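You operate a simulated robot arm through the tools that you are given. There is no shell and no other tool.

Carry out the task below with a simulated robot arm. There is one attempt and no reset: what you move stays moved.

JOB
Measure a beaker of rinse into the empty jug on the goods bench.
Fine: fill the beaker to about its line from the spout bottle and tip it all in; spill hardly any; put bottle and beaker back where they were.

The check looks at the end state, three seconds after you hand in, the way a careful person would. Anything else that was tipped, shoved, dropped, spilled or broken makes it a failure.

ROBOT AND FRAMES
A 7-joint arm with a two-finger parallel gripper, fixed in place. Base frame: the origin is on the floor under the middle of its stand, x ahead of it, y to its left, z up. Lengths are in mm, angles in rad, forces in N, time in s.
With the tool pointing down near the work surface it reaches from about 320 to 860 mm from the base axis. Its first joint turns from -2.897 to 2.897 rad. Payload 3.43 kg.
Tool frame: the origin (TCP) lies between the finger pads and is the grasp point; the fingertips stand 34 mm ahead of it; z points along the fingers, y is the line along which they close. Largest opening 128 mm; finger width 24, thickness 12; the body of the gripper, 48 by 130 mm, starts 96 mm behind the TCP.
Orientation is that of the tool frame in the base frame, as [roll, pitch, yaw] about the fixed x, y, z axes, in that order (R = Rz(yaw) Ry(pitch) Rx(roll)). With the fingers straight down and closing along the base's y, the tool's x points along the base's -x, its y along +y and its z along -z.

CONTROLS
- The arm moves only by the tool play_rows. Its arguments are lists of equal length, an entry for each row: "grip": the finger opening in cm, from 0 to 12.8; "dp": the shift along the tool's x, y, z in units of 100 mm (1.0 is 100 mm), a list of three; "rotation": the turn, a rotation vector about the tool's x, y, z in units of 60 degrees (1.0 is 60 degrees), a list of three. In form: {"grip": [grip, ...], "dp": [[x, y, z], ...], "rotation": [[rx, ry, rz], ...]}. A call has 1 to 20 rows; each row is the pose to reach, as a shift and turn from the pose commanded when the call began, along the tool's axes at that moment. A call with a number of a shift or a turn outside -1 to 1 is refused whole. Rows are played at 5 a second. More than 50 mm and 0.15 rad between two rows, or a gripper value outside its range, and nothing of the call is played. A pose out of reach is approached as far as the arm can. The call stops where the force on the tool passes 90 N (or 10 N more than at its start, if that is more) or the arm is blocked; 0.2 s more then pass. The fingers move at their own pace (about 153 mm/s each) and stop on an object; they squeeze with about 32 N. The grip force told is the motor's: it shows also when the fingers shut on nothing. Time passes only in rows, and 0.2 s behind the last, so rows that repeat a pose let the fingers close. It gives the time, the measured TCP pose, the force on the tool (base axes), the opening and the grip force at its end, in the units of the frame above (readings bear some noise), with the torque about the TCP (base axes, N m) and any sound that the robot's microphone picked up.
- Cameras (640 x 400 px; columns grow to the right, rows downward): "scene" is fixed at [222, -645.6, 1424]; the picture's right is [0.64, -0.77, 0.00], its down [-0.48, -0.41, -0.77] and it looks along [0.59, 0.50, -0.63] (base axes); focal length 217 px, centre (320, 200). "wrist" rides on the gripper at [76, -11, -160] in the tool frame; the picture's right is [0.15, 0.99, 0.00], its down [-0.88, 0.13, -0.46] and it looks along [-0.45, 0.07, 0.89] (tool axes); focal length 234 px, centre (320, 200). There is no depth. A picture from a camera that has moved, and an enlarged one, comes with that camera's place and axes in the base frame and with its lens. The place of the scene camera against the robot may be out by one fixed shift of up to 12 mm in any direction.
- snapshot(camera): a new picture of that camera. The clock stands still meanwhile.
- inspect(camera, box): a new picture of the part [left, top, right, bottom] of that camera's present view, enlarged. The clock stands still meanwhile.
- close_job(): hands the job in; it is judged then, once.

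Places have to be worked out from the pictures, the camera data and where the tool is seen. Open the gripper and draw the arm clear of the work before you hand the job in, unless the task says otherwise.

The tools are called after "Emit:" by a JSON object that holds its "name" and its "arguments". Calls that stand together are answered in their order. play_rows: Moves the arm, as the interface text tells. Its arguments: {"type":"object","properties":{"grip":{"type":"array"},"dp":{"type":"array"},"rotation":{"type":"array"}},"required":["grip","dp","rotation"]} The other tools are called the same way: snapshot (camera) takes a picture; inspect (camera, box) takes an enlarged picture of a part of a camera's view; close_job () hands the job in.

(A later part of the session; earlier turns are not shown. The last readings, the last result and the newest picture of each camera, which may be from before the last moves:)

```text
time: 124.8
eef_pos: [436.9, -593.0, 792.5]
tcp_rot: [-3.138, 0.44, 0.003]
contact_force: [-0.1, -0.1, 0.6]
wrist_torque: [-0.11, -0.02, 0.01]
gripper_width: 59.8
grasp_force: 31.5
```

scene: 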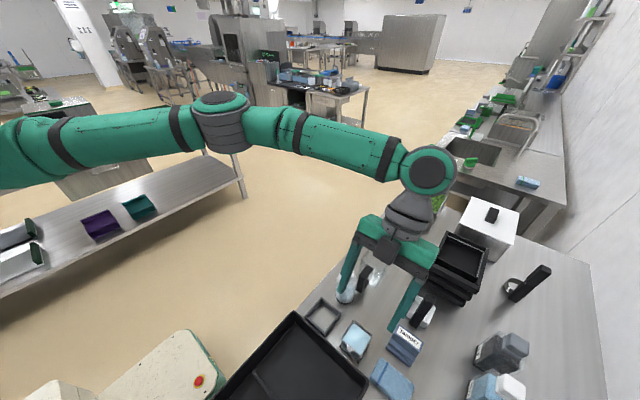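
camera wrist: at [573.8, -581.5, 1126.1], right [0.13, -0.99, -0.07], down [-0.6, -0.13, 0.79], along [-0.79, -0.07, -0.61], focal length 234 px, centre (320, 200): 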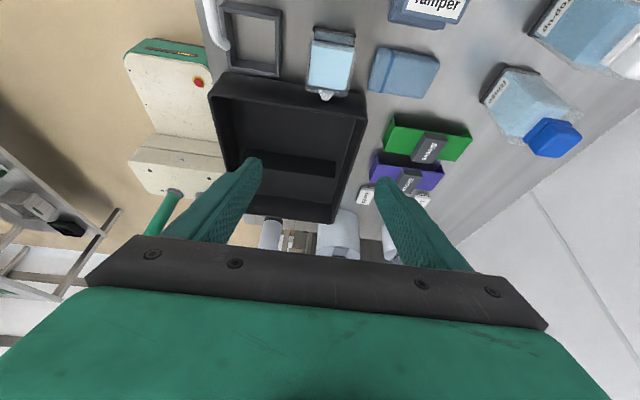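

The grasp pose is about (437.1, -592.8, 792.7). I'll lift straight up with a smooth profile to avoid slosh.

Emit:
{"name": "play_rows", "arguments": {"grip": [5.5, 5.5, 5.5, 5.5, 5.5, 5.5, 5.5, 5.5, 5.5, 5.5], "dp": [[-0.004, 0, -0.009], [-0.017, 0, -0.036], [-0.043, 0, -0.091], [-0.085, 0, -0.181], [-0.136, 0, -0.29], [-0.187, 0, -0.398], [-0.23, 0, -0.489], [-0.255, 0, -0.543], [-0.268, 0, -0.57], [-0.272, 0, -0.579]], "rotation": [[0, 0, 0], [0, 0, 0], [0, 0, 0], [0, 0, 0], [0, 0, 0], [0, 0, 0], [0, 0, 0], [0, 0, 0], [0, 0, 0], [0, 0, 0]]}}

Emit:
{"name": "inspect", "arguments": {"camera": "wrist", "box": [220, 60, 420, 250]}}

Emit:
{"name": "inspect", "arguments": {"camera": "scene", "box": [320, 260, 430, 370]}}

```text
time: 127.0
eef_pos: [437.4, -593.2, 857.7]
tcp_rot: [-3.138, 0.436, 0.003]
contact_force: [0.7, 0.2, -2.1]
wrist_torque: [0.03, -0.01, -0.02]
gripper_width: 59.2
grasp_force: 32.0
```

```text
2.11 times, centred on (320, 155) of wrist
camera zoom: at [573.5, -583.9, 969.3], right [0.13, -0.99, -0.07], down [-0.6, -0.13, 0.79], along [-0.79, -0.07, -0.61], focal length 493 px, centre (320, 295)
```

zoom: 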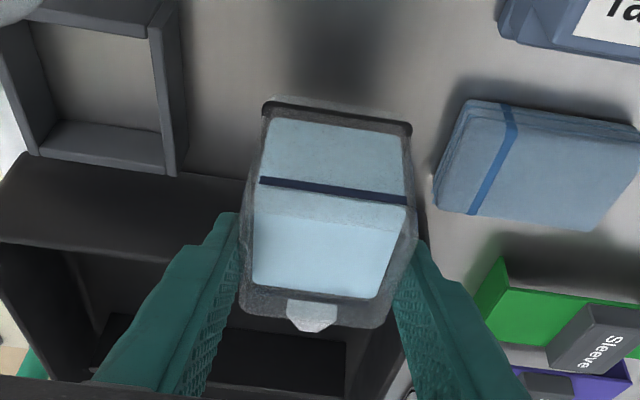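

```text
3.64 times, centred on (375, 315) of scene
camera zoom: at [222.0, -645.6, 1424.0], right [0.64, -0.77, 0.0], down [-0.48, -0.41, -0.77], along [0.59, 0.5, -0.63], focal length 790 px, centre (120, -218)
```

zoom: 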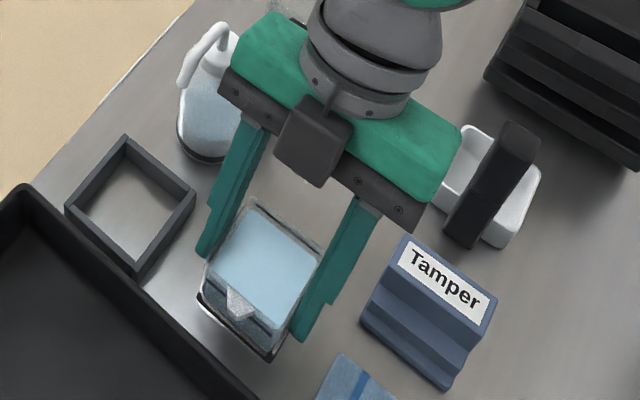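

The beaker appears to have slipped down a little in the fingers: it shifted in the image and the width narrowed to 59.2. I'll check whether it is still moving before doing anything else.

Emit:
{"name": "play_rows", "arguments": {"grip": [5.5, 5.5], "dp": [[0, 0, 0], [0, 0, 0]], "rotation": [[0, 0, 0], [0, 0, 0]]}}

Emit:
{"name": "inspect", "arguments": {"camera": "wrist", "box": [220, 60, 420, 250]}}

Emit:
{"name": "inspect", "arguments": {"camera": "scene", "box": [320, 280, 410, 370]}}

```text
time: 127.6
eef_pos: [436.9, -593.6, 857.8]
tcp_rot: [-3.139, 0.438, 0.003]
contact_force: [0.6, 0.2, -1.3]
wrist_torque: [0.01, -0.01, -0.02]
gripper_width: 59.2
grasp_force: 31.9
```

```text
2.11 times, centred on (320, 155) of wrist
camera zoom: at [573.5, -583.9, 969.3], right [0.13, -0.99, -0.07], down [-0.6, -0.13, 0.79], along [-0.79, -0.07, -0.61], focal length 493 px, centre (320, 295)
```

zoom: 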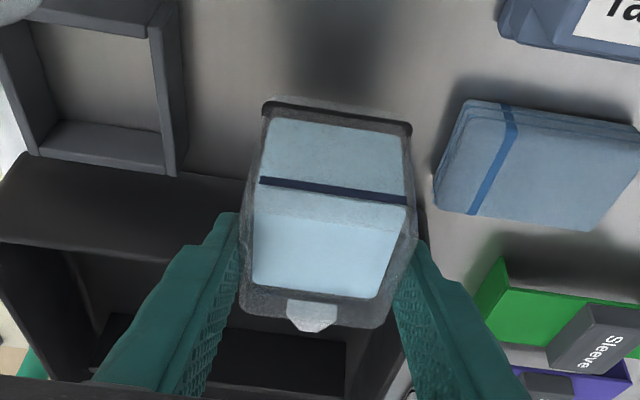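

```text
4.44 times, centred on (365, 325) of scene
camera zoom: at [222.0, -645.6, 1424.0], right [0.64, -0.77, 0.0], down [-0.48, -0.41, -0.77], along [0.59, 0.5, -0.63], focal length 965 px, centre (120, -356)
```

zoom: 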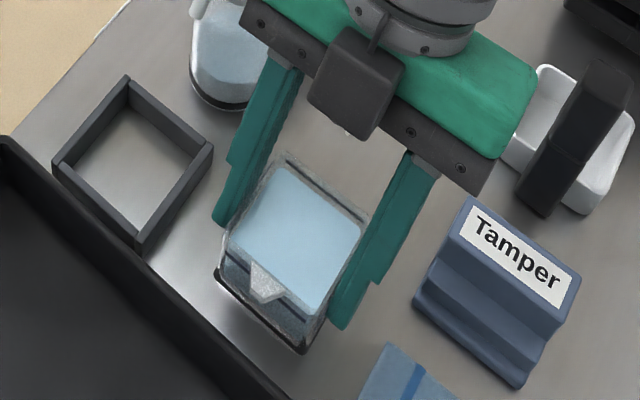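

The beaker is stable now. It slid about 20 mm until the fingertips cleared its slightly wider base (60.0 to 59.2 mm), and it now sits on the flat walls, upright, with no spill. I'll hold a couple of seconds to make sure there is no creep.

Emit:
{"name": "play_rows", "arguments": {"grip": [5.3, 5.2, 5.2, 5.2, 5.2, 5.2, 5.2, 5.2, 5.2, 5.2], "dp": [[0, 0, 0], [0, 0, 0], [0, 0, 0], [0, 0, 0], [0, 0, 0], [0, 0, 0], [0, 0, 0], [0, 0, 0], [0, 0, 0], [0, 0, 0]], "rotation": [[0, 0, 0], [0, 0, 0], [0, 0, 0], [0, 0, 0], [0, 0, 0], [0, 0, 0], [0, 0, 0], [0, 0, 0], [0, 0, 0], [0, 0, 0]]}}

Emit:
{"name": "inspect", "arguments": {"camera": "wrist", "box": [220, 60, 420, 250]}}

```text
time: 129.8
eef_pos: [434.8, -593.6, 856.5]
tcp_rot: [-3.137, 0.44, 0.005]
contact_force: [0.0, 0.6, -0.8]
wrist_torque: [0.02, -0.02, 0.0]
gripper_width: 59.1
grasp_force: 31.7
```

```text
2.11 times, centred on (320, 155) of wrist
camera zoom: at [573.5, -583.9, 969.3], right [0.13, -0.99, -0.07], down [-0.6, -0.13, 0.79], along [-0.79, -0.07, -0.61], focal length 493 px, centre (320, 295)
```

zoom: 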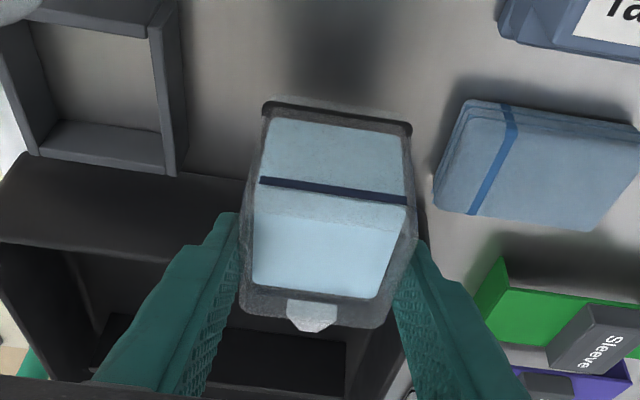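

The hold is steady with no creep. I'll raise the beaker smoothly, then carry it toward the jug while rotating about the vertical axis so it stays level.

Emit:
{"name": "play_rows", "arguments": {"grip": [5.2, 5.2, 5.2, 5.2, 5.2, 5.2, 5.2, 5.2], "dp": [[-0.01, 0, -0.02], [-0.038, 0, -0.081], [-0.085, 0, -0.181], [-0.14, 0, -0.299], [-0.2, 0, -0.426], [-0.251, 0, -0.534], [-0.285, 0, -0.606], [-0.298, 0, -0.634]], "rotation": [[0, 0, 0], [0, 0, 0], [0, 0, 0], [0, 0, 0], [0, 0, 0], [0, 0, 0], [0, 0, 0], [0, 0, 0]]}}

Emit:
{"name": "inspect", "arguments": {"camera": "wrist", "box": [220, 60, 420, 250]}}

```text
time: 131.6
eef_pos: [437.9, -593.6, 926.5]
tcp_rot: [-3.139, 0.437, 0.004]
contact_force: [-0.4, 0.3, -1.7]
wrist_torque: [0.01, 0.0, 0.02]
gripper_width: 59.5
grasp_force: 32.2
```

```text
2.11 times, centred on (320, 155) of wrist
camera zoom: at [574.9, -584.5, 1039.7], right [0.13, -0.99, -0.07], down [-0.6, -0.13, 0.79], along [-0.79, -0.07, -0.61], focal length 493 px, centre (320, 295)
```

zoom: 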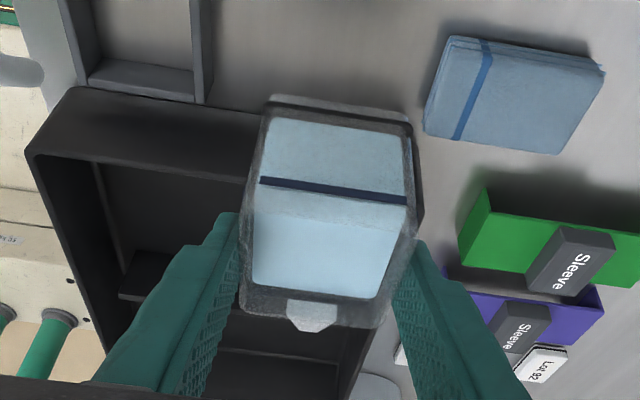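

The beaker hasn't shifted in the grip. Next I'll carry it +x with the first 45° of level yaw.

Emit:
{"name": "play_rows", "arguments": {"grip": [5.2, 5.2, 5.2, 5.2, 5.2, 5.2, 5.2, 5.2, 5.2, 5.2], "dp": [[0.017, 0, -0.008], [0.069, 0, -0.032], [0.155, 0, -0.073], [0.275, 0, -0.129], [0.413, 0, -0.194], [0.55, 0, -0.259], [0.679, 0, -0.319], [0.774, 0, -0.364], [0.834, 0, -0.392], [0.86, 0, -0.404]], "rotation": [[0.006, 0, 0.014], [0.026, 0, 0.054], [0.057, 0, 0.122], [0.102, 0, 0.217], [0.153, 0, 0.326], [0.204, 0, 0.435], [0.252, 0, 0.536], [0.287, 0, 0.611], [0.309, 0, 0.659], [0.319, 0, 0.679]]}}

Emit:
{"name": "inspect", "arguments": {"camera": "wrist", "box": [220, 60, 420, 250]}}

Emit:
{"name": "snapshot", "arguments": {"camera": "scene"}}

```text
time: 133.8
eef_pos: [503.7, -559.5, 940.4]
tcp_rot: [-3.141, 0.438, -0.78]
contact_force: [0.7, 0.7, -1.5]
wrist_torque: [-0.15, 0.06, 0.07]
gripper_width: 59.2
grasp_force: 32.0
out of reach, approached as far as the arm can: row 6, 7, 8, 9, 10
```

```text
2.11 times, centred on (320, 155) of wrist
camera zoom: at [609.0, -649.2, 1052.3], right [-0.6, -0.8, -0.06], down [-0.52, 0.33, 0.79], along [-0.61, 0.51, -0.61], focal length 493 px, centre (320, 295)
```

zoom: 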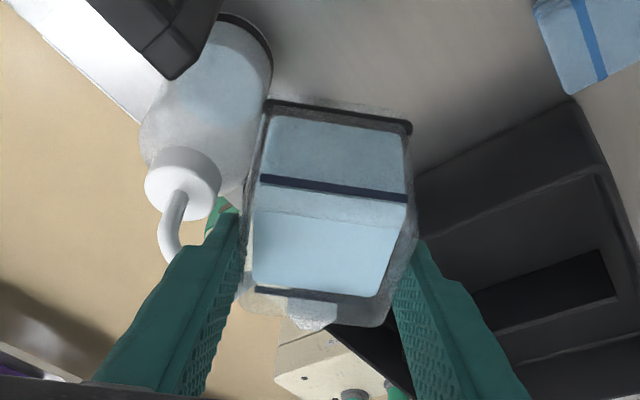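

```text
taken
```

scene: 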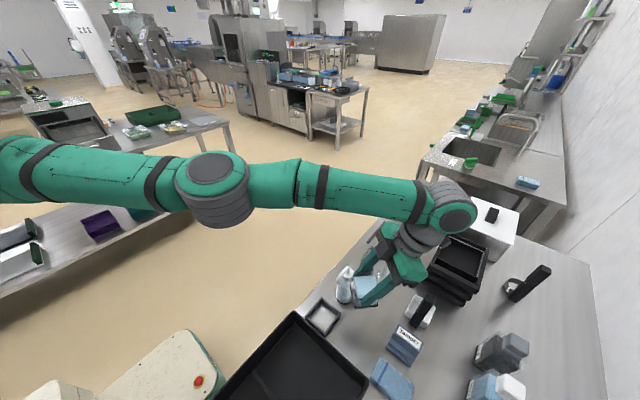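

That lean can't reach over the jug, because the wrist ends up too far out. The beaker is still held and level, with nothing spilled. I'll take it back, set it down at its home spot and regrasp with a smaller lean. Retracing first, level.

Emit:
{"name": "play_rows", "arguments": {"grip": [5.2, 5.2, 5.2, 5.2, 5.2, 5.2, 5.2, 5.2, 5.2, 5.2], "dp": [[-0.004, 0.014, 0.003], [-0.017, 0.055, 0.012], [-0.039, 0.123, 0.028], [-0.068, 0.22, 0.05], [-0.103, 0.329, 0.074], [-0.137, 0.439, 0.099], [-0.169, 0.542, 0.122], [-0.193, 0.617, 0.14], [-0.208, 0.665, 0.15], [-0.214, 0.686, 0.155]], "rotation": [[-0.006, 0, -0.014], [-0.026, 0, -0.054], [-0.057, 0, -0.122], [-0.102, 0, -0.217], [-0.153, 0, -0.326], [-0.204, 0, -0.435], [-0.252, 0, -0.536], [-0.287, 0, -0.611], [-0.309, 0, -0.659], [-0.319, 0, -0.679]]}}

Emit:
{"name": "play_rows", "arguments": {"grip": [5.2], "dp": [[0, 0, 0]], "rotation": [[0, 0, 0]]}}

Emit:
{"name": "inspect", "arguments": {"camera": "wrist", "box": [220, 60, 420, 250]}}

Emit:
{"name": "inspect", "arguments": {"camera": "scene", "box": [310, 230, 450, 370]}}

```text
time: 136.0
eef_pos: [470.8, -630.6, 927.9]
tcp_rot: [-3.135, 0.438, 0.002]
contact_force: [-0.7, 0.7, -1.8]
wrist_torque: [0.0, 0.03, -0.01]
gripper_width: 59.2
grasp_force: 31.7
out of reach, approached as far as the arm can: row 3, 4, 5, 6, 7, 8, 9, 10
```

```text
time: 136.4
eef_pos: [470.5, -631.0, 928.0]
tcp_rot: [-3.136, 0.441, 0.001]
contact_force: [0.4, 0.2, -2.1]
wrist_torque: [-0.03, -0.01, 0.04]
gripper_width: 59.5
grasp_force: 31.9
```

```text
2.11 times, centred on (320, 155) of wrist
camera zoom: at [608.4, -621.8, 1039.9], right [0.13, -0.99, -0.07], down [-0.6, -0.13, 0.79], along [-0.79, -0.06, -0.61], focal length 493 px, centre (320, 295)
```

zoom: 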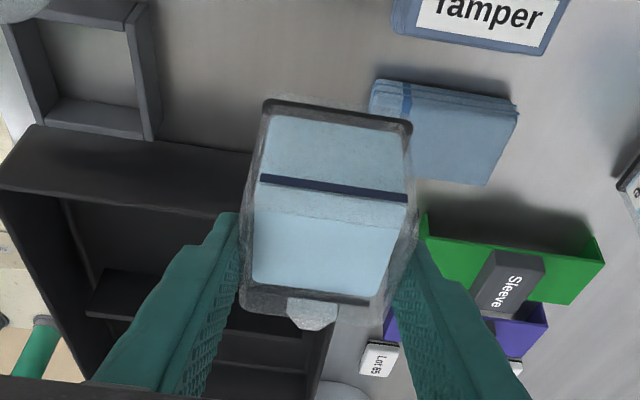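

```text
2.86 times, centred on (380, 300) of scene
camera zoom: at [222.0, -645.6, 1424.0], right [0.64, -0.77, 0.0], down [-0.48, -0.41, -0.77], along [0.59, 0.5, -0.63], focal length 620 px, centre (149, -86)
```

zoom: 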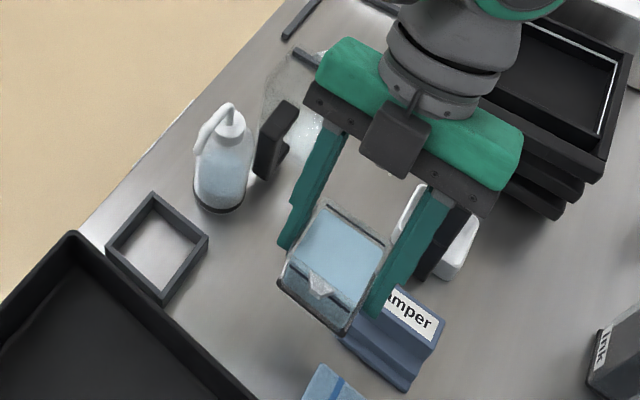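

The command carried over, and I'm at (471, -631, 928), still above everything. The beaker remains level. I'll move back above the beaker's home spot.

Emit:
{"name": "play_rows", "arguments": {"grip": [5.2, 5.2, 5.2, 5.2, 5.2, 5.2, 5.2, 5.2], "dp": [[-0.01, -0.014, 0.005], [-0.043, -0.057, 0.02], [-0.097, -0.131, 0.046], [-0.164, -0.22, 0.077], [-0.225, -0.302, 0.106], [-0.274, -0.367, 0.129], [-0.298, -0.4, 0.14], [-0.304, -0.408, 0.143]], "rotation": [[0, 0, 0], [0, 0, 0], [0, 0, 0], [0, 0, 0], [0, 0, 0], [0, 0, 0], [0, 0, 0], [0, 0, 0]]}}

Emit:
{"name": "play_rows", "arguments": {"grip": [5.2], "dp": [[0, 0, 0]], "rotation": [[0, 0, 0]]}}

Emit:
{"name": "play_rows", "arguments": {"grip": [5.2], "dp": [[0, 0, 0]], "rotation": [[0, 0, 0]]}}

Emit:
{"name": "play_rows", "arguments": {"grip": [5.2], "dp": [[0, 0, 0]], "rotation": [[0, 0, 0]]}}

```text
time: 138.2
eef_pos: [470.1, -630.2, 922.4]
tcp_rot: [-3.135, 0.439, 0.004]
contact_force: [0.5, 0.8, -1.5]
wrist_torque: [0.01, -0.04, 0.0]
gripper_width: 59.3
grasp_force: 31.9
out of reach, approached as far as the arm can: row 2, 3, 4, 5, 6, 7, 8
```

```text
time: 138.6
eef_pos: [470.2, -629.9, 922.2]
tcp_rot: [-3.136, 0.44, 0.002]
contact_force: [0.2, 0.2, -2.1]
wrist_torque: [-0.01, 0.0, -0.01]
gripper_width: 59.5
grasp_force: 32.0
```

```text
time: 139.0
eef_pos: [470.4, -630.8, 922.2]
tcp_rot: [-3.137, 0.44, 0.004]
contact_force: [0.2, 0.1, -1.7]
wrist_torque: [0.01, 0.01, -0.02]
gripper_width: 59.5
grasp_force: 32.1
```

```text
time: 139.4
eef_pos: [470.7, -630.6, 922.8]
tcp_rot: [-3.137, 0.44, 0.003]
contact_force: [0.3, -1.2, -1.7]
wrist_torque: [0.01, 0.0, -0.02]
gripper_width: 59.3
grasp_force: 31.9
```

It didn't move, so a joint is binding again. I'll look at the arm.

Emit:
{"name": "snapshot", "arguments": {"camera": "scene"}}

```text
taken
```

scene: 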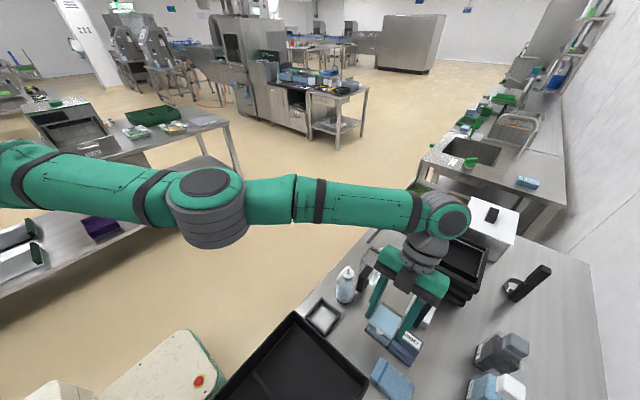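

The elbow has dropped and is binding. I'll try going straight up, keeping the beaker level, to free it.

Emit:
{"name": "play_rows", "arguments": {"grip": [5.2, 5.2, 5.2, 5.2, 5.2, 5.2, 5.2, 5.2], "dp": [[-0.012, 0, -0.025], [-0.047, 0, -0.1], [-0.106, 0, -0.226], [-0.178, 0, -0.381], [-0.244, 0, -0.522], [-0.297, 0, -0.635], [-0.323, 0, -0.692], [-0.33, 0, -0.706]], "rotation": [[0, 0, 0], [0, 0, 0], [0, 0, 0], [0, 0, 0], [0, 0, 0], [0, 0, 0], [0, 0, 0], [0, 0, 0]]}}

```text
time: 141.2
eef_pos: [472.4, -634.1, 998.9]
tcp_rot: [-3.136, 0.442, 0.003]
contact_force: [0.9, 0.0, -1.3]
wrist_torque: [0.0, -0.02, 0.01]
gripper_width: 59.4
grasp_force: 32.3
out of reach, approached as far as the arm can: row 4, 5, 6, 7, 8
```

Up works, but moving inward is bound, most likely the wrist roll near its lower limit with this elbow posture. I'll yaw 30° clockwise (level) to free it and move inward at the same time.

Emit:
{"name": "play_rows", "arguments": {"grip": [5.2, 5.2, 5.2, 5.2, 5.2, 5.2, 5.2, 5.2], "dp": [[0, 0, 0], [0, 0, 0], [0, 0, 0], [0, 0, 0], [0, 0, 0], [0, 0, 0], [0, 0, 0], [0, 0, 0]], "rotation": [[0.007, 0, 0.014], [0.03, 0, 0.063], [0.068, 0, 0.145], [0.115, 0, 0.244], [0.157, 0, 0.335], [0.191, 0, 0.407], [0.208, 0, 0.443], [0.2125, 0, 0.4525]]}}

Emit:
{"name": "snapshot", "arguments": {"camera": "scene"}}

```text
time: 143.0
eef_pos: [460.6, -607.3, 1008.0]
tcp_rot: [-3.138, 0.44, -0.512]
contact_force: [0.1, -0.2, -1.6]
wrist_torque: [0.0, -0.01, 0.02]
gripper_width: 59.5
grasp_force: 32.1
out of reach, approached as far as the arm can: row 2, 3, 4, 5, 6, 7, 8
```

```text
taken
```

scene: 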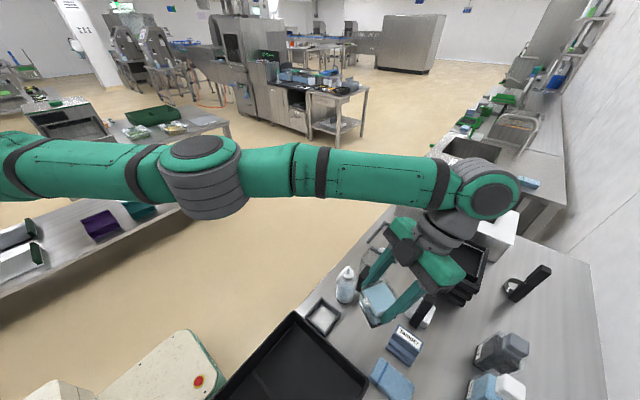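

Rotating helped it come inward. I'll continue a further 20° clockwise.

Emit:
{"name": "play_rows", "arguments": {"grip": [5.2, 5.2, 5.2, 5.2, 5.2, 5.2], "dp": [[0, 0, 0], [0, 0, 0], [0, 0, 0], [0, 0, 0], [0, 0, 0], [0, 0, 0]], "rotation": [[0.01, 0, 0.022], [0.035, 0, 0.075], [0.07, 0, 0.15], [0.106, 0, 0.226], [0.13, 0, 0.278], [0.1417, 0, 0.3017]]}}

Emit:
{"name": "play_rows", "arguments": {"grip": [5.2, 5.2, 5.2], "dp": [[0, 0, 0], [0, 0, 0], [0, 0, 0]], "rotation": [[0, 0, 0], [0, 0, 0], [0, 0, 0]]}}

```text
time: 144.4
eef_pos: [453.5, -595.5, 1012.9]
tcp_rot: [-3.138, 0.441, -0.869]
contact_force: [0.7, 0.7, -1.8]
wrist_torque: [-0.01, 0.02, 0.06]
gripper_width: 59.5
grasp_force: 32.5
out of reach, approached as far as the arm can: row 2, 3, 4, 5, 6
```

```text
time: 145.2
eef_pos: [453.9, -596.7, 1012.1]
tcp_rot: [-3.139, 0.441, -0.87]
contact_force: [0.1, 0.0, -1.7]
wrist_torque: [0.0, 0.0, -0.01]
gripper_width: 59.2
grasp_force: 32.4
```

It's freeing up gradually. I'll move toward the bench front at this height, where the arm has more room. The beaker bottom is about z 940, above the bottle.

Emit:
{"name": "play_rows", "arguments": {"grip": [5.2, 5.2, 5.2, 5.2, 5.2, 5.2, 5.2, 5.2, 5.2, 5.2], "dp": [[-0.012, -0.012, 0.006], [-0.05, -0.046, 0.023], [-0.112, -0.104, 0.053], [-0.199, -0.186, 0.093], [-0.299, -0.278, 0.14], [-0.399, -0.371, 0.187], [-0.492, -0.458, 0.231], [-0.56, -0.522, 0.263], [-0.604, -0.563, 0.283], [-0.623, -0.58, 0.292]], "rotation": [[0, 0, 0], [0, 0, 0], [0, 0, 0], [0, 0, 0], [0, 0, 0], [0, 0, 0], [0, 0, 0], [0, 0, 0], [0, 0, 0], [0, 0, 0]]}}

Emit:
{"name": "snapshot", "arguments": {"camera": "scene"}}

```text
time: 147.4
eef_pos: [490.8, -568.8, 1005.8]
tcp_rot: [-3.137, 0.443, -0.869]
contact_force: [-0.1, 0.8, -1.2]
wrist_torque: [0.02, 0.01, -0.02]
gripper_width: 59.4
grasp_force: 31.4
out of reach, approached as far as the arm can: row 2, 3, 4, 5, 6, 7, 8, 9, 10
```

```text
taken
```

scene: 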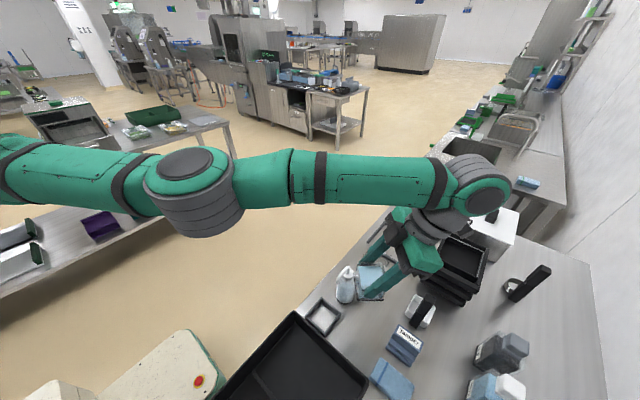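

The arm is stretched straight, a singular posture, so it cannot pull inward while the command sits far inward. First I'll bring the commanded pose back onto the actual pose so nothing jumps when it frees.

Emit:
{"name": "play_rows", "arguments": {"grip": [5.2, 5.2, 5.2, 5.2], "dp": [[0.22, 0.01, -0.12], [0.44, 0.02, -0.24], [0.66, 0.03, -0.36], [0.83, 0.037, -0.456]], "rotation": [[0, 0, 0], [0, 0, 0], [0, 0, 0], [0, 0, 0]]}}

Emit:
{"name": "play_rows", "arguments": {"grip": [5.2], "dp": [[0, 0, 0]], "rotation": [[0, 0, 0]]}}

Emit:
{"name": "inspect", "arguments": {"camera": "wrist", "box": [220, 60, 420, 250]}}

```text
time: 148.4
eef_pos: [492.8, -570.8, 1010.1]
tcp_rot: [-3.138, 0.44, -0.868]
contact_force: [-0.4, 0.9, -0.8]
wrist_torque: [-0.01, -0.02, 0.0]
gripper_width: 59.5
grasp_force: 32.2
out of reach, approached as far as the arm can: row 1, 2, 3, 4
```

```text
time: 148.8
eef_pos: [493.5, -571.3, 1010.9]
tcp_rot: [-3.138, 0.439, -0.868]
contact_force: [-0.1, -0.1, -2.7]
wrist_torque: [-0.01, 0.0, 0.0]
gripper_width: 59.3
grasp_force: 32.4
```

```text
2.11 times, centred on (320, 155) of wrist
camera zoom: at [590.8, -670.2, 1122.7], right [-0.67, -0.74, -0.07], down [-0.49, 0.38, 0.79], along [-0.56, 0.56, -0.61], focal length 493 px, centre (320, 295)
```

zoom: 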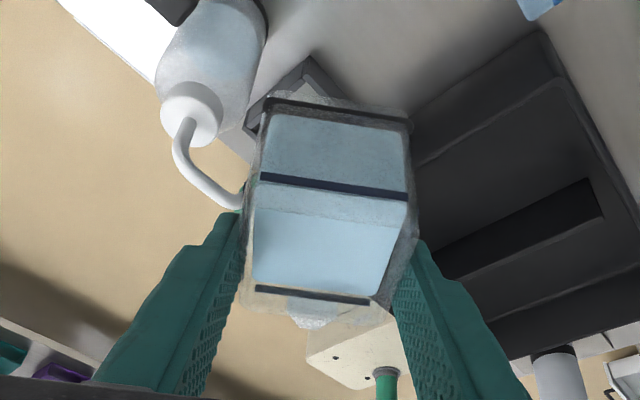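

The beaker is still level and unspilled. The cleanest way out is to set it down on the clear bench patch right below, near (488, -566), then free the empty arm and regrasp. I'll lower it smoothly in stages.

Emit:
{"name": "play_rows", "arguments": {"grip": [5.2, 5.2, 5.2, 5.2, 5.2, 5.2, 5.2, 5.2, 5.2, 5.2], "dp": [[0.007, 0, 0.017], [0.027, 0, 0.067], [0.061, 0, 0.15], [0.109, 0, 0.267], [0.164, 0, 0.4], [0.218, 0, 0.534], [0.269, 0, 0.659], [0.307, 0, 0.751], [0.331, 0, 0.809], [0.341, 0, 0.834]], "rotation": [[0, 0, 0], [0, 0, 0], [0, 0, 0], [0, 0, 0], [0, 0, 0], [0, 0, 0], [0, 0, 0], [0, 0, 0], [0, 0, 0], [0, 0, 0]]}}

Emit:
{"name": "inspect", "arguments": {"camera": "scene", "box": [310, 230, 450, 370]}}

Emit:
{"name": "inspect", "arguments": {"camera": "wrist", "box": [180, 20, 440, 250]}}

```text
time: 151.0
eef_pos: [494.7, -563.4, 922.6]
tcp_rot: [-3.139, 0.44, -0.869]
contact_force: [-0.2, 0.0, -1.6]
wrist_torque: [-0.01, -0.03, 0.0]
gripper_width: 59.3
grasp_force: 32.2
```

```text
2.86 times, centred on (380, 300) of scene
camera zoom: at [222.0, -645.6, 1424.0], right [0.64, -0.77, 0.0], down [-0.48, -0.41, -0.77], along [0.59, 0.5, -0.63], focal length 620 px, centre (149, -86)
```

zoom: 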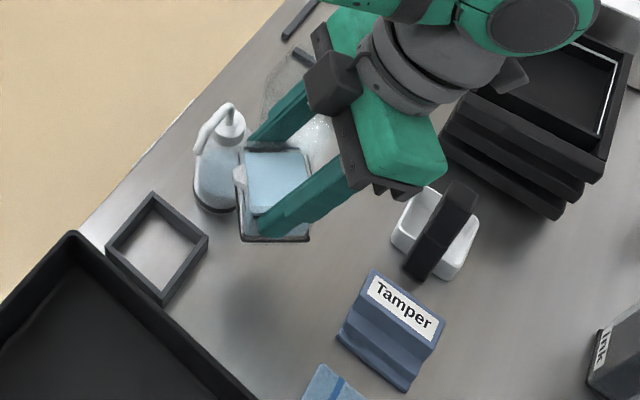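

```text
1.74 times, centred on (310, 135) of wrist
camera zoom: at [591.7, -663.1, 1034.8], right [-0.67, -0.74, -0.06], down [-0.49, 0.38, 0.79], along [-0.56, 0.56, -0.61], focal length 407 px, centre (337, 313)
```

zoom: 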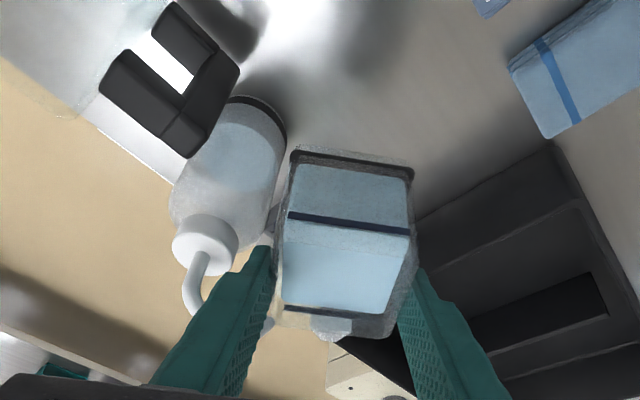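

No longer out of reach at this height: the measured and commanded poses agree. I'll move gently toward the beaker's home spot, right and slightly inward, at this height.

Emit:
{"name": "play_rows", "arguments": {"grip": [5.2, 5.2, 5.2, 5.2, 5.2, 5.2, 5.2, 5.2, 5.2, 5.2], "dp": [[-0.003, 0.012, 0.001], [-0.012, 0.049, 0.005], [-0.026, 0.11, 0.012], [-0.046, 0.195, 0.022], [-0.069, 0.293, 0.033], [-0.092, 0.39, 0.044], [-0.114, 0.482, 0.054], [-0.13, 0.549, 0.061], [-0.14, 0.592, 0.066], [-0.144, 0.61, 0.068]], "rotation": [[0, 0, 0], [0, 0, 0], [0, 0, 0], [0, 0, 0], [0, 0, 0], [0, 0, 0], [0, 0, 0], [0, 0, 0], [0, 0, 0], [0, 0, 0]]}}

Emit:
{"name": "play_rows", "arguments": {"grip": [5.2], "dp": [[0, 0, 0]], "rotation": [[0, 0, 0]]}}

```text
time: 153.2
eef_pos: [437.3, -590.6, 921.4]
tcp_rot: [-3.139, 0.442, -0.869]
contact_force: [0.2, 0.3, -1.3]
wrist_torque: [0.0, 0.02, 0.01]
gripper_width: 59.5
grasp_force: 31.5
```

```text
time: 153.6
eef_pos: [440.1, -590.2, 921.3]
tcp_rot: [-3.136, 0.442, -0.869]
contact_force: [0.2, -0.3, -2.3]
wrist_torque: [0.0, -0.02, 0.0]
gripper_width: 59.3
grasp_force: 32.4
```

Freed, and above home at (438, -590, 921). Now I'll yaw back to 0 about the vertical, smoothly.

Emit:
{"name": "play_rows", "arguments": {"grip": [5.2, 5.2, 5.2, 5.2, 5.2, 5.2, 5.2, 5.2, 5.2, 5.2, 5.2, 5.2], "dp": [[0, 0, 0], [0, 0, 0], [0, 0, 0], [0, 0, 0], [0, 0, 0], [0, 0, 0], [0, 0, 0], [0, 0, 0], [0, 0, 0], [0, 0, 0], [0, 0, 0], [0, 0, 0]], "rotation": [[-0.005, 0, -0.011], [-0.021, 0, -0.045], [-0.049, 0, -0.105], [-0.088, 0, -0.188], [-0.134, 0, -0.285], [-0.181, 0, -0.386], [-0.226, 0, -0.481], [-0.268, 0, -0.571], [-0.304, 0, -0.646], [-0.332, 0, -0.706], [-0.348, 0, -0.74], [-0.353, 0, -0.751]]}}

Emit:
{"name": "inspect", "arguments": {"camera": "wrist", "box": [220, 60, 420, 250]}}

Emit:
{"name": "snapshot", "arguments": {"camera": "scene"}}

```text
time: 156.2
eef_pos: [436.5, -590.5, 922.6]
tcp_rot: [-3.137, 0.44, 0.003]
contact_force: [-0.1, 0.2, -1.3]
wrist_torque: [0.0, 0.03, 0.03]
gripper_width: 59.4
grasp_force: 32.1
```

```text
2.11 times, centred on (320, 155) of wrist
camera zoom: at [575.0, -581.7, 1034.6], right [0.13, -0.99, -0.07], down [-0.6, -0.13, 0.79], along [-0.79, -0.06, -0.61], focal length 493 px, centre (320, 295)
```

zoom: 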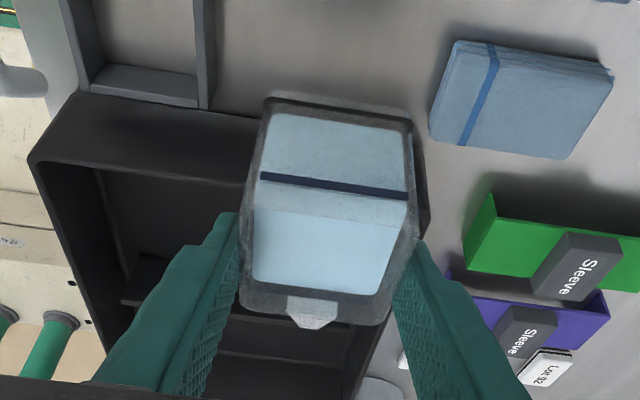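

```text
taken
```

scene: 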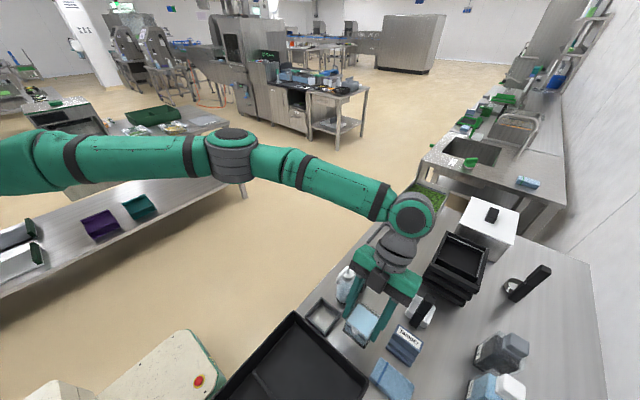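

The arm is back in its normal posture with the beaker intact. I'll set it down at home (TCP about z 813 at contact), then regrasp with a 15° lean, which keeps the wrist within reach over the jug.

Emit:
{"name": "play_rows", "arguments": {"grip": [5.2, 5.2, 5.2, 5.2, 5.2, 5.2, 5.2, 5.2], "dp": [[0.012, 0, 0.026], [0.05, -0.001, 0.104], [0.11, -0.002, 0.232], [0.186, -0.003, 0.39], [0.255, -0.004, 0.535], [0.31, -0.005, 0.651], [0.337, -0.005, 0.708], [0.344, -0.005, 0.723]], "rotation": [[0, 0, 0], [0, 0, 0], [0, 0, 0], [0, 0, 0], [0, 0, 0], [0, 0, 0], [0, 0, 0], [0, 0, 0]]}}

Emit:
{"name": "play_rows", "arguments": {"grip": [5.2, 5.2, 5.2, 5.2], "dp": [[0.02, 0, 0.043], [0.055, 0, 0.118], [0.085, 0, 0.181], [0.094, 0, 0.199]], "rotation": [[0, 0, 0], [0, 0, 0], [0, 0, 0], [0, 0, 0]]}}

Emit:
{"name": "play_rows", "arguments": {"grip": [5.2], "dp": [[0, 0, 0]], "rotation": [[0, 0, 0]]}}

Emit:
{"name": "inspect", "arguments": {"camera": "scene", "box": [320, 280, 410, 370]}}

```text
time: 158.0
eef_pos: [439.0, -590.9, 841.4]
tcp_rot: [-3.139, 0.437, -0.001]
contact_force: [-0.7, -0.2, -2.2]
wrist_torque: [0.0, 0.0, 0.02]
gripper_width: 59.2
grasp_force: 32.0
```

```text
time: 159.0
eef_pos: [438.6, -590.1, 820.7]
tcp_rot: [-3.137, 0.439, 0.0]
contact_force: [-0.1, -0.4, -2.2]
wrist_torque: [0.0, 0.01, 0.0]
gripper_width: 59.2
grasp_force: 31.7
```

```text
time: 159.4
eef_pos: [438.5, -590.7, 819.3]
tcp_rot: [-3.138, 0.438, -0.001]
contact_force: [0.0, -0.1, -1.2]
wrist_torque: [0.03, 0.01, -0.03]
gripper_width: 59.4
grasp_force: 32.1
```

```text
4.44 times, centred on (365, 325) of scene
camera zoom: at [222.0, -645.6, 1424.0], right [0.64, -0.77, 0.0], down [-0.48, -0.41, -0.77], along [0.59, 0.5, -0.63], focal length 965 px, centre (120, -356)
```

zoom: 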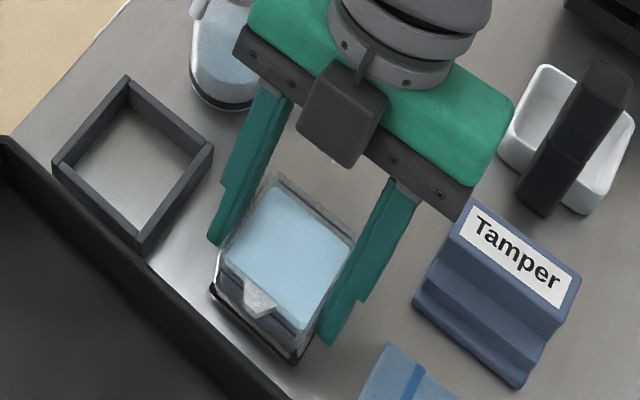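

About 6 mm to go. I'll step down gently to contact.

Emit:
{"name": "play_rows", "arguments": {"grip": [5.2, 5.2], "dp": [[0.003, -0.003, 0.02], [0.006, -0.005, 0.041]], "rotation": [[0, 0, 0], [0, 0, 0]]}}

Emit:
{"name": "play_rows", "arguments": {"grip": [5.2, 5.2], "dp": [[0.0043, 0, 0.009], [0.0043, 0, 0.009]], "rotation": [[0, 0, 0], [0, 0, 0]]}}

Emit:
{"name": "play_rows", "arguments": {"grip": [5.2, 5.2], "dp": [[0.0043, 0, 0.009], [0.0043, 0, 0.009]], "rotation": [[0, 0, 0], [0, 0, 0]]}}

```text
time: 160.0
eef_pos: [437.7, -589.8, 816.1]
tcp_rot: [-3.138, 0.437, -0.002]
contact_force: [0.3, 0.6, -1.8]
wrist_torque: [0.01, 0.0, -0.01]
gripper_width: 59.3
grasp_force: 31.9
```

```text
time: 160.6
eef_pos: [436.7, -588.9, 815.3]
tcp_rot: [-3.137, 0.439, -0.001]
contact_force: [-0.7, 0.2, -1.9]
wrist_torque: [0.01, 0.0, -0.01]
gripper_width: 59.5
grasp_force: 32.1
```

```text
time: 161.2
eef_pos: [437.7, -588.8, 813.7]
tcp_rot: [-3.139, 0.438, -0.001]
contact_force: [0.5, 2.0, 3.3]
wrist_torque: [-0.02, 0.1, -0.04]
gripper_width: 59.6
grasp_force: 31.7
```

The beaker is on the bench at home (force +3 N). I'll open gently, then reduce the lean to 15° about the TCP while the fingers stay clear of the walls.

Emit:
{"name": "play_rows", "arguments": {"grip": [5.85, 5.95, 6.1, 6.5, 7.2], "dp": [[0, 0, 0], [0, 0, 0], [0, 0, 0], [0, 0, 0], [0, 0, 0]], "rotation": [[0, 0, 0], [0, 0, 0], [0, 0, 0], [0, 0, 0], [0, 0, 0]]}}

Emit:
{"name": "play_rows", "arguments": {"grip": [7.2, 7.2, 7.2, 7.2], "dp": [[0, 0, 0], [0, 0, 0], [0, 0, 0], [0, 0, 0]], "rotation": [[0, 0.042, 0], [0, 0.084, 0], [0, 0.126, 0], [0, 0.168, 0]]}}

Emit:
{"name": "inspect", "arguments": {"camera": "wrist", "box": [220, 60, 420, 250]}}

Emit:
{"name": "inspect", "arguments": {"camera": "scene", "box": [320, 280, 410, 370]}}

```text
time: 162.4
eef_pos: [437.4, -589.1, 814.2]
tcp_rot: [-3.139, 0.439, 0.001]
contact_force: [0.5, -0.5, -0.5]
wrist_torque: [-0.01, -0.03, 0.02]
gripper_width: 72.0
grasp_force: 0.0
```

```text
time: 163.4
eef_pos: [437.7, -590.9, 814.0]
tcp_rot: [-3.139, 0.262, -0.002]
contact_force: [-0.5, -0.5, -0.1]
wrist_torque: [0.01, 0.01, 0.04]
gripper_width: 71.9
grasp_force: 0.1
```

```text
2.11 times, centred on (320, 155) of wrist
camera zoom: at [553.3, -581.0, 948.7], right [0.14, -0.99, -0.04], down [-0.73, -0.13, 0.67], along [-0.67, -0.06, -0.74], focal length 493 px, centre (320, 295)
```

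zoom: 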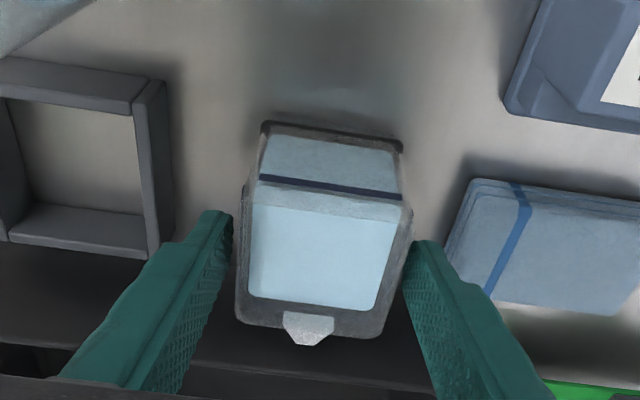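

```text
4.44 times, centred on (365, 325) of scene
camera zoom: at [222.0, -645.6, 1424.0], right [0.64, -0.77, 0.0], down [-0.48, -0.41, -0.77], along [0.59, 0.5, -0.63], focal length 965 px, centre (120, -356)
```

zoom: 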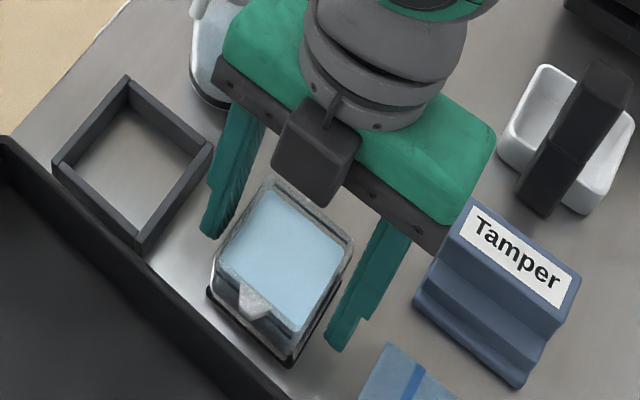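

The beaker stands at home unchanged. I'll re-close on the flat walls.

Emit:
{"name": "play_rows", "arguments": {"grip": [6.6, 6.2, 6.0, 5.9, 5.8, 5.8], "dp": [[0, 0, 0], [0, 0, 0], [0, 0, 0], [0, 0, 0], [0, 0, 0], [0, 0, 0]], "rotation": [[0, 0, 0], [0, 0, 0], [0, 0, 0], [0, 0, 0], [0, 0, 0], [0, 0, 0]]}}

Emit:
{"name": "play_rows", "arguments": {"grip": [5.5, 5.2, 5.2], "dp": [[0, 0, 0], [0, 0, 0], [0, 0, 0]], "rotation": [[0, 0, 0], [0, 0, 0], [0, 0, 0]]}}

Emit:
{"name": "inspect", "arguments": {"camera": "wrist", "box": [220, 60, 420, 250]}}

```text
time: 164.8
eef_pos: [438.3, -590.3, 813.6]
tcp_rot: [-3.138, 0.261, -0.001]
contact_force: [0.0, -0.9, 0.4]
wrist_torque: [-0.05, -0.04, 0.03]
gripper_width: 59.3
grasp_force: 31.6
```

```text
time: 165.6
eef_pos: [437.6, -589.8, 814.1]
tcp_rot: [-3.138, 0.265, 0.001]
contact_force: [0.9, -1.1, 0.9]
wrist_torque: [-0.1, -0.03, 0.02]
gripper_width: 59.6
grasp_force: 31.8
```

```text
2.11 times, centred on (320, 155) of wrist
camera zoom: at [553.2, -581.1, 948.8], right [0.14, -0.99, -0.04], down [-0.73, -0.13, 0.67], along [-0.67, -0.06, -0.74], focal length 493 px, centre (320, 295)
```

zoom: 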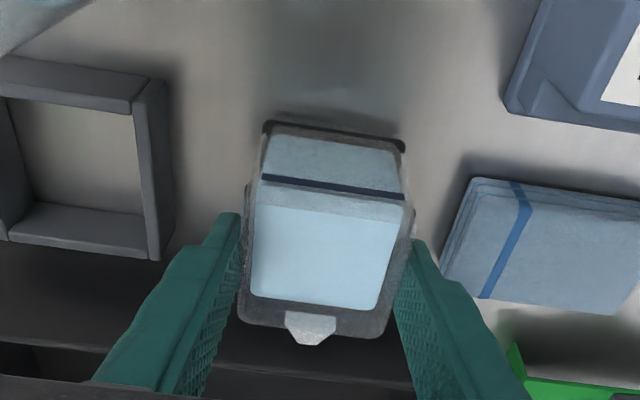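

Gripped at 59.4 mm on the walls. I'll test with a small smooth lift and check for slip.

Emit:
{"name": "play_rows", "arguments": {"grip": [5.2, 5.2, 5.2, 5.2, 5.2, 5.2, 5.2, 5.2], "dp": [[-0.003, 0, -0.01], [-0.012, 0, -0.045], [-0.028, 0, -0.106], [-0.049, 0, -0.184], [-0.07, 0, -0.261], [-0.089, 0, -0.333], [-0.1, 0, -0.373], [-0.104, 0, -0.386]], "rotation": [[0, 0, 0], [0, 0, 0], [0, 0, 0], [0, 0, 0], [0, 0, 0], [0, 0, 0], [0, 0, 0], [0, 0, 0]]}}

Emit:
{"name": "inspect", "arguments": {"camera": "wrist", "box": [220, 60, 420, 250]}}

Emit:
{"name": "inspect", "arguments": {"camera": "scene", "box": [320, 280, 410, 370]}}

```text
time: 167.4
eef_pos: [437.3, -589.5, 854.1]
tcp_rot: [-3.138, 0.264, 0.0]
contact_force: [0.1, 1.0, -0.6]
wrist_torque: [0.0, -0.03, -0.01]
gripper_width: 59.4
grasp_force: 31.9
```

```text
2.11 times, centred on (320, 155) of wrist
camera zoom: at [553.2, -580.0, 989.5], right [0.14, -0.99, -0.04], down [-0.73, -0.13, 0.67], along [-0.67, -0.06, -0.74], focal length 493 px, centre (320, 295)
```

zoom: 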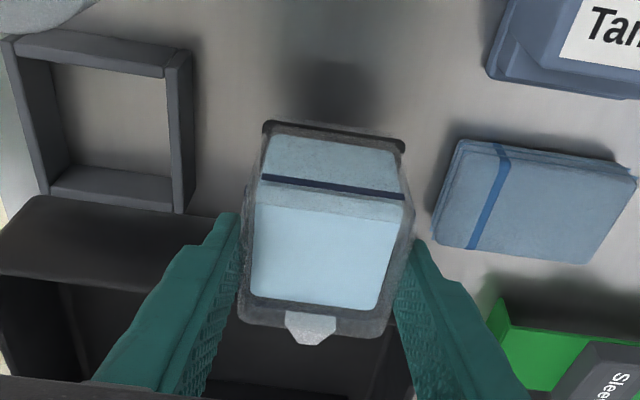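

```text
4.44 times, centred on (365, 325) of scene
camera zoom: at [222.0, -645.6, 1424.0], right [0.64, -0.77, 0.0], down [-0.48, -0.41, -0.77], along [0.59, 0.5, -0.63], focal length 965 px, centre (120, -356)
```

zoom: 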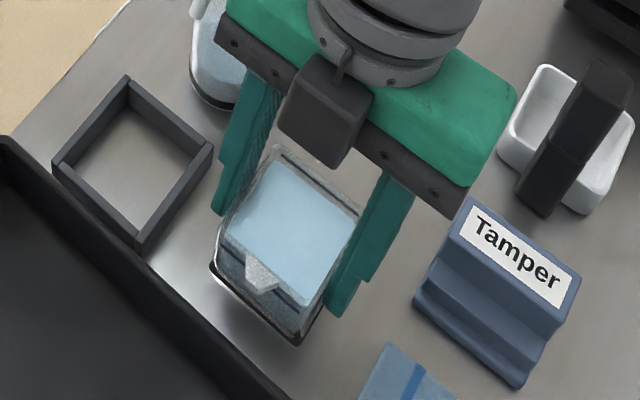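

No slip at all now. I'll raise it, carry it to mid-route with half the yaw, then pre-tilt 15° (still below the lip) so the wrist stays in reach over the jug. Raise first.

Emit:
{"name": "play_rows", "arguments": {"grip": [5.2, 5.2, 5.2, 5.2, 5.2, 5.2, 5.2, 5.2, 5.2, 5.2], "dp": [[-0.003, 0, -0.012], [-0.015, 0, -0.055], [-0.036, 0, -0.133], [-0.065, 0, -0.243], [-0.1, 0, -0.375], [-0.134, 0, -0.5], [-0.166, 0, -0.618], [-0.19, 0, -0.708], [-0.204, 0, -0.76], [-0.21, 0, -0.782]], "rotation": [[0, 0, 0], [0, 0, 0], [0, 0, 0], [0, 0, 0], [0, 0, 0], [0, 0, 0], [0, 0, 0], [0, 0, 0], [0, 0, 0], [0, 0, 0]]}}

Emit:
{"name": "play_rows", "arguments": {"grip": [5.2, 5.2, 5.2, 5.2, 5.2, 5.2, 5.2, 5.2, 5.2, 5.2, 5.2, 5.2], "dp": [[0.009, -0.001, -0.002], [0.045, -0.005, -0.012], [0.107, -0.011, -0.029], [0.197, -0.02, -0.053], [0.304, -0.031, -0.082], [0.42, -0.042, -0.113], [0.536, -0.054, -0.144], [0.644, -0.065, -0.173], [0.742, -0.075, -0.199], [0.822, -0.083, -0.221], [0.876, -0.088, -0.235], [0.894, -0.09, -0.24]], "rotation": [[0.002, 0, 0.007], [0.01, 0, 0.036], [0.023, 0, 0.087], [0.043, 0, 0.159], [0.066, 0, 0.246], [0.091, 0, 0.341], [0.116, 0, 0.435], [0.14, 0, 0.522], [0.161, 0, 0.601], [0.178, 0, 0.667], [0.19, 0, 0.71], [0.194, 0, 0.7245]]}}

Emit:
{"name": "inspect", "arguments": {"camera": "wrist", "box": [220, 60, 420, 250]}}

```text
time: 169.6
eef_pos: [437.6, -588.6, 935.7]
tcp_rot: [-3.137, 0.262, 0.0]
contact_force: [0.9, -0.4, -1.4]
wrist_torque: [-0.02, -0.02, 0.01]
gripper_width: 59.3
grasp_force: 32.1
```

```text
time: 172.2
eef_pos: [531.8, -580.6, 935.1]
tcp_rot: [-3.139, 0.265, -0.787]
contact_force: [-0.4, -0.5, -1.6]
wrist_torque: [-0.02, -0.01, 0.01]
gripper_width: 59.4
grasp_force: 31.9
```

```text
2.11 times, centred on (320, 155) of wrist
camera zoom: at [620.9, -655.5, 1068.6], right [-0.6, -0.8, -0.04], down [-0.61, 0.43, 0.67], along [-0.52, 0.43, -0.74], focal length 493 px, centre (320, 295)
```

zoom: 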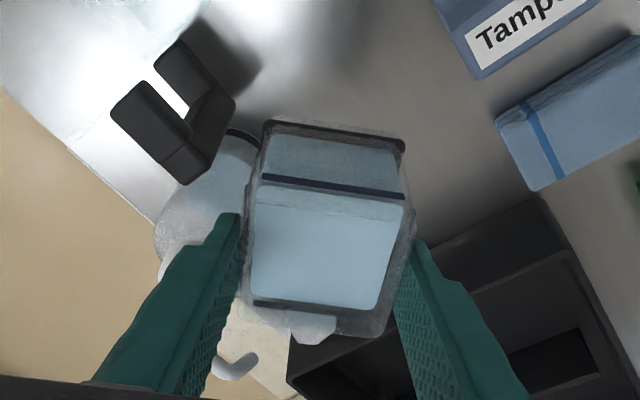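

Reached in full, with the beaker steady. Now the 15° pre-tilt, slowly.

Emit:
{"name": "play_rows", "arguments": {"grip": [5.2, 5.2, 5.2, 5.2, 5.2, 5.2, 5.2, 5.2, 5.2, 5.2], "dp": [[0, 0, 0], [0, 0, 0], [0, 0, 0], [0, 0, 0], [0, 0, 0], [0, 0, 0], [0, 0, 0], [0, 0, 0], [0, 0, 0], [0, 0, 0]], "rotation": [[0, 0.005, 0], [0, 0.02, 0], [0, 0.045, 0], [0, 0.08, 0], [0, 0.12, 0], [0, 0.16, 0], [0, 0.195, 0], [0, 0.225, 0], [0, 0.243, 0], [0, 0.25, 0]]}}

Emit:
{"name": "inspect", "arguments": {"camera": "wrist", "box": [220, 60, 420, 250]}}

Emit:
{"name": "inspect", "arguments": {"camera": "scene", "box": [310, 200, 450, 320]}}

```text
time: 174.4
eef_pos: [530.0, -582.2, 935.1]
tcp_rot: [-3.14, 0.002, -0.787]
contact_force: [0.9, -0.5, -1.1]
wrist_torque: [-0.01, 0.03, -0.02]
gripper_width: 59.7
grasp_force: 32.0
```

```text
2.11 times, centred on (320, 155) of wrist
camera zoom: at [592.2, -628.9, 1095.5], right [-0.6, -0.8, 0.0], down [-0.71, 0.53, 0.46], along [-0.37, 0.27, -0.89], focal length 493 px, centre (320, 295)
```

zoom: 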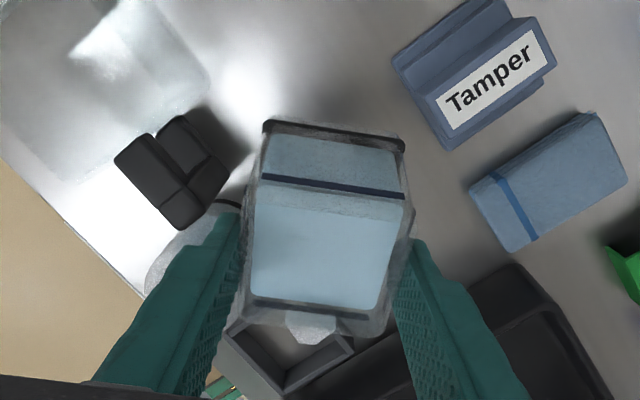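

```text
3.33 times, centred on (380, 260) of scene
camera zoom: at [222.0, -645.6, 1424.0], right [0.64, -0.77, 0.0], down [-0.48, -0.41, -0.77], along [0.59, 0.5, -0.63], focal length 724 px, centre (120, 0)
```

zoom: 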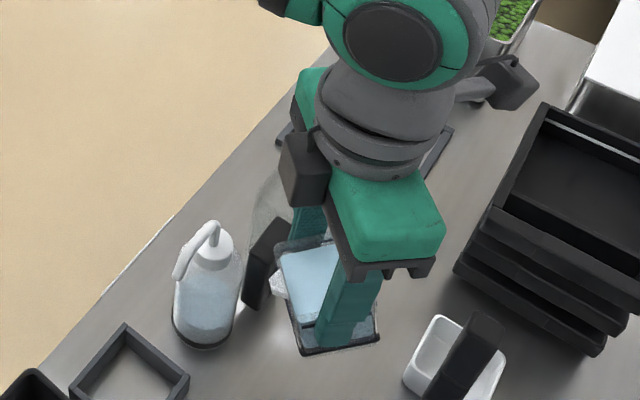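

Nothing spilled at 15°. Next, the final transfer over the jug with the remaining 45° of yaw, keeping the height for clearance over the jug and its handle.

Emit:
{"name": "play_rows", "arguments": {"grip": [5.2, 5.2, 5.2, 5.2, 5.2, 5.2, 5.2, 5.2, 5.2, 5.2, 5.2, 5.2, 5.2, 5.2], "dp": [[0.005, -0.006, 0], [0.023, -0.03, 0], [0.057, -0.074, 0], [0.108, -0.14, 0], [0.171, -0.222, 0], [0.241, -0.313, 0], [0.317, -0.412, 0], [0.392, -0.511, 0], [0.462, -0.602, 0], [0.525, -0.684, 0], [0.576, -0.75, 0], [0.61, -0.794, 0], [0.628, -0.818, 0], [0.633, -0.824, 0]], "rotation": [[0, 0, 0.006], [0, 0, 0.027], [0, 0, 0.068], [0, 0, 0.128], [0, 0, 0.203], [0, 0, 0.285], [0, 0, 0.375], [0, 0, 0.465], [0, 0, 0.547], [0, 0, 0.622], [0, 0, 0.682], [0, 0, 0.723], [0, 0, 0.744], [0, 0, 0.75]]}}

Emit:
{"name": "play_rows", "arguments": {"grip": [5.2], "dp": [[0, 0, 0]], "rotation": [[0, 0, 0]]}}

Emit:
{"name": "snapshot", "arguments": {"camera": "wrist"}}

Emit:
{"name": "inspect", "arguments": {"camera": "scene", "box": [310, 190, 450, 310]}}

```text
time: 177.4
eef_pos: [633.6, -567.6, 934.6]
tcp_rot: [-3.14, 0.004, -1.574]
contact_force: [-1.0, 1.0, -2.0]
wrist_torque: [0.01, -0.02, 0.01]
gripper_width: 59.4
grasp_force: 31.9
```

```text
time: 177.8
eef_pos: [633.5, -567.1, 935.3]
tcp_rot: [3.138, 0.004, -1.572]
contact_force: [0.6, -0.7, -1.5]
wrist_torque: [0.01, -0.01, 0.03]
gripper_width: 59.3
grasp_force: 31.4
```

```text
taken
camera wrist: at [645.8, -645.2, 1094.7], right [-0.99, -0.14, 0.0], down [-0.13, 0.88, 0.46], along [-0.07, 0.45, -0.89], focal length 234 px, centre (320, 200)
```

wrist: 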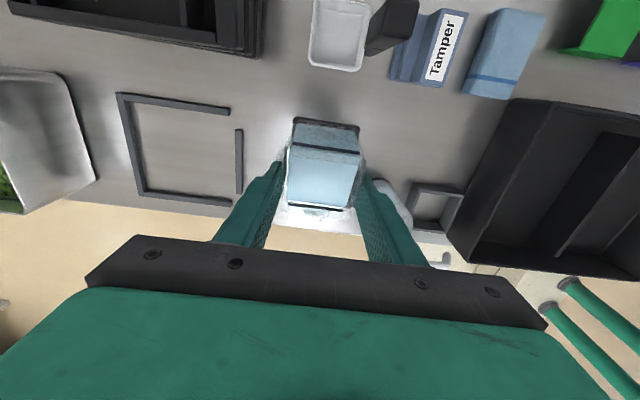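

```text
3.33 times, centred on (380, 250) of scene
camera zoom: at [222.0, -645.6, 1424.0], right [0.64, -0.77, 0.0], down [-0.48, -0.41, -0.77], along [0.59, 0.5, -0.63], focal length 724 px, centre (120, 33)
```

zoom: 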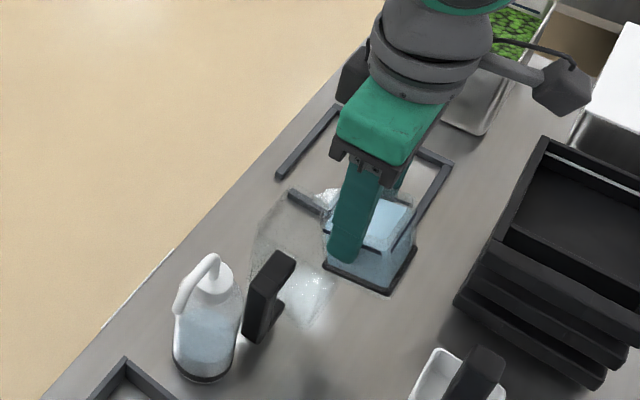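

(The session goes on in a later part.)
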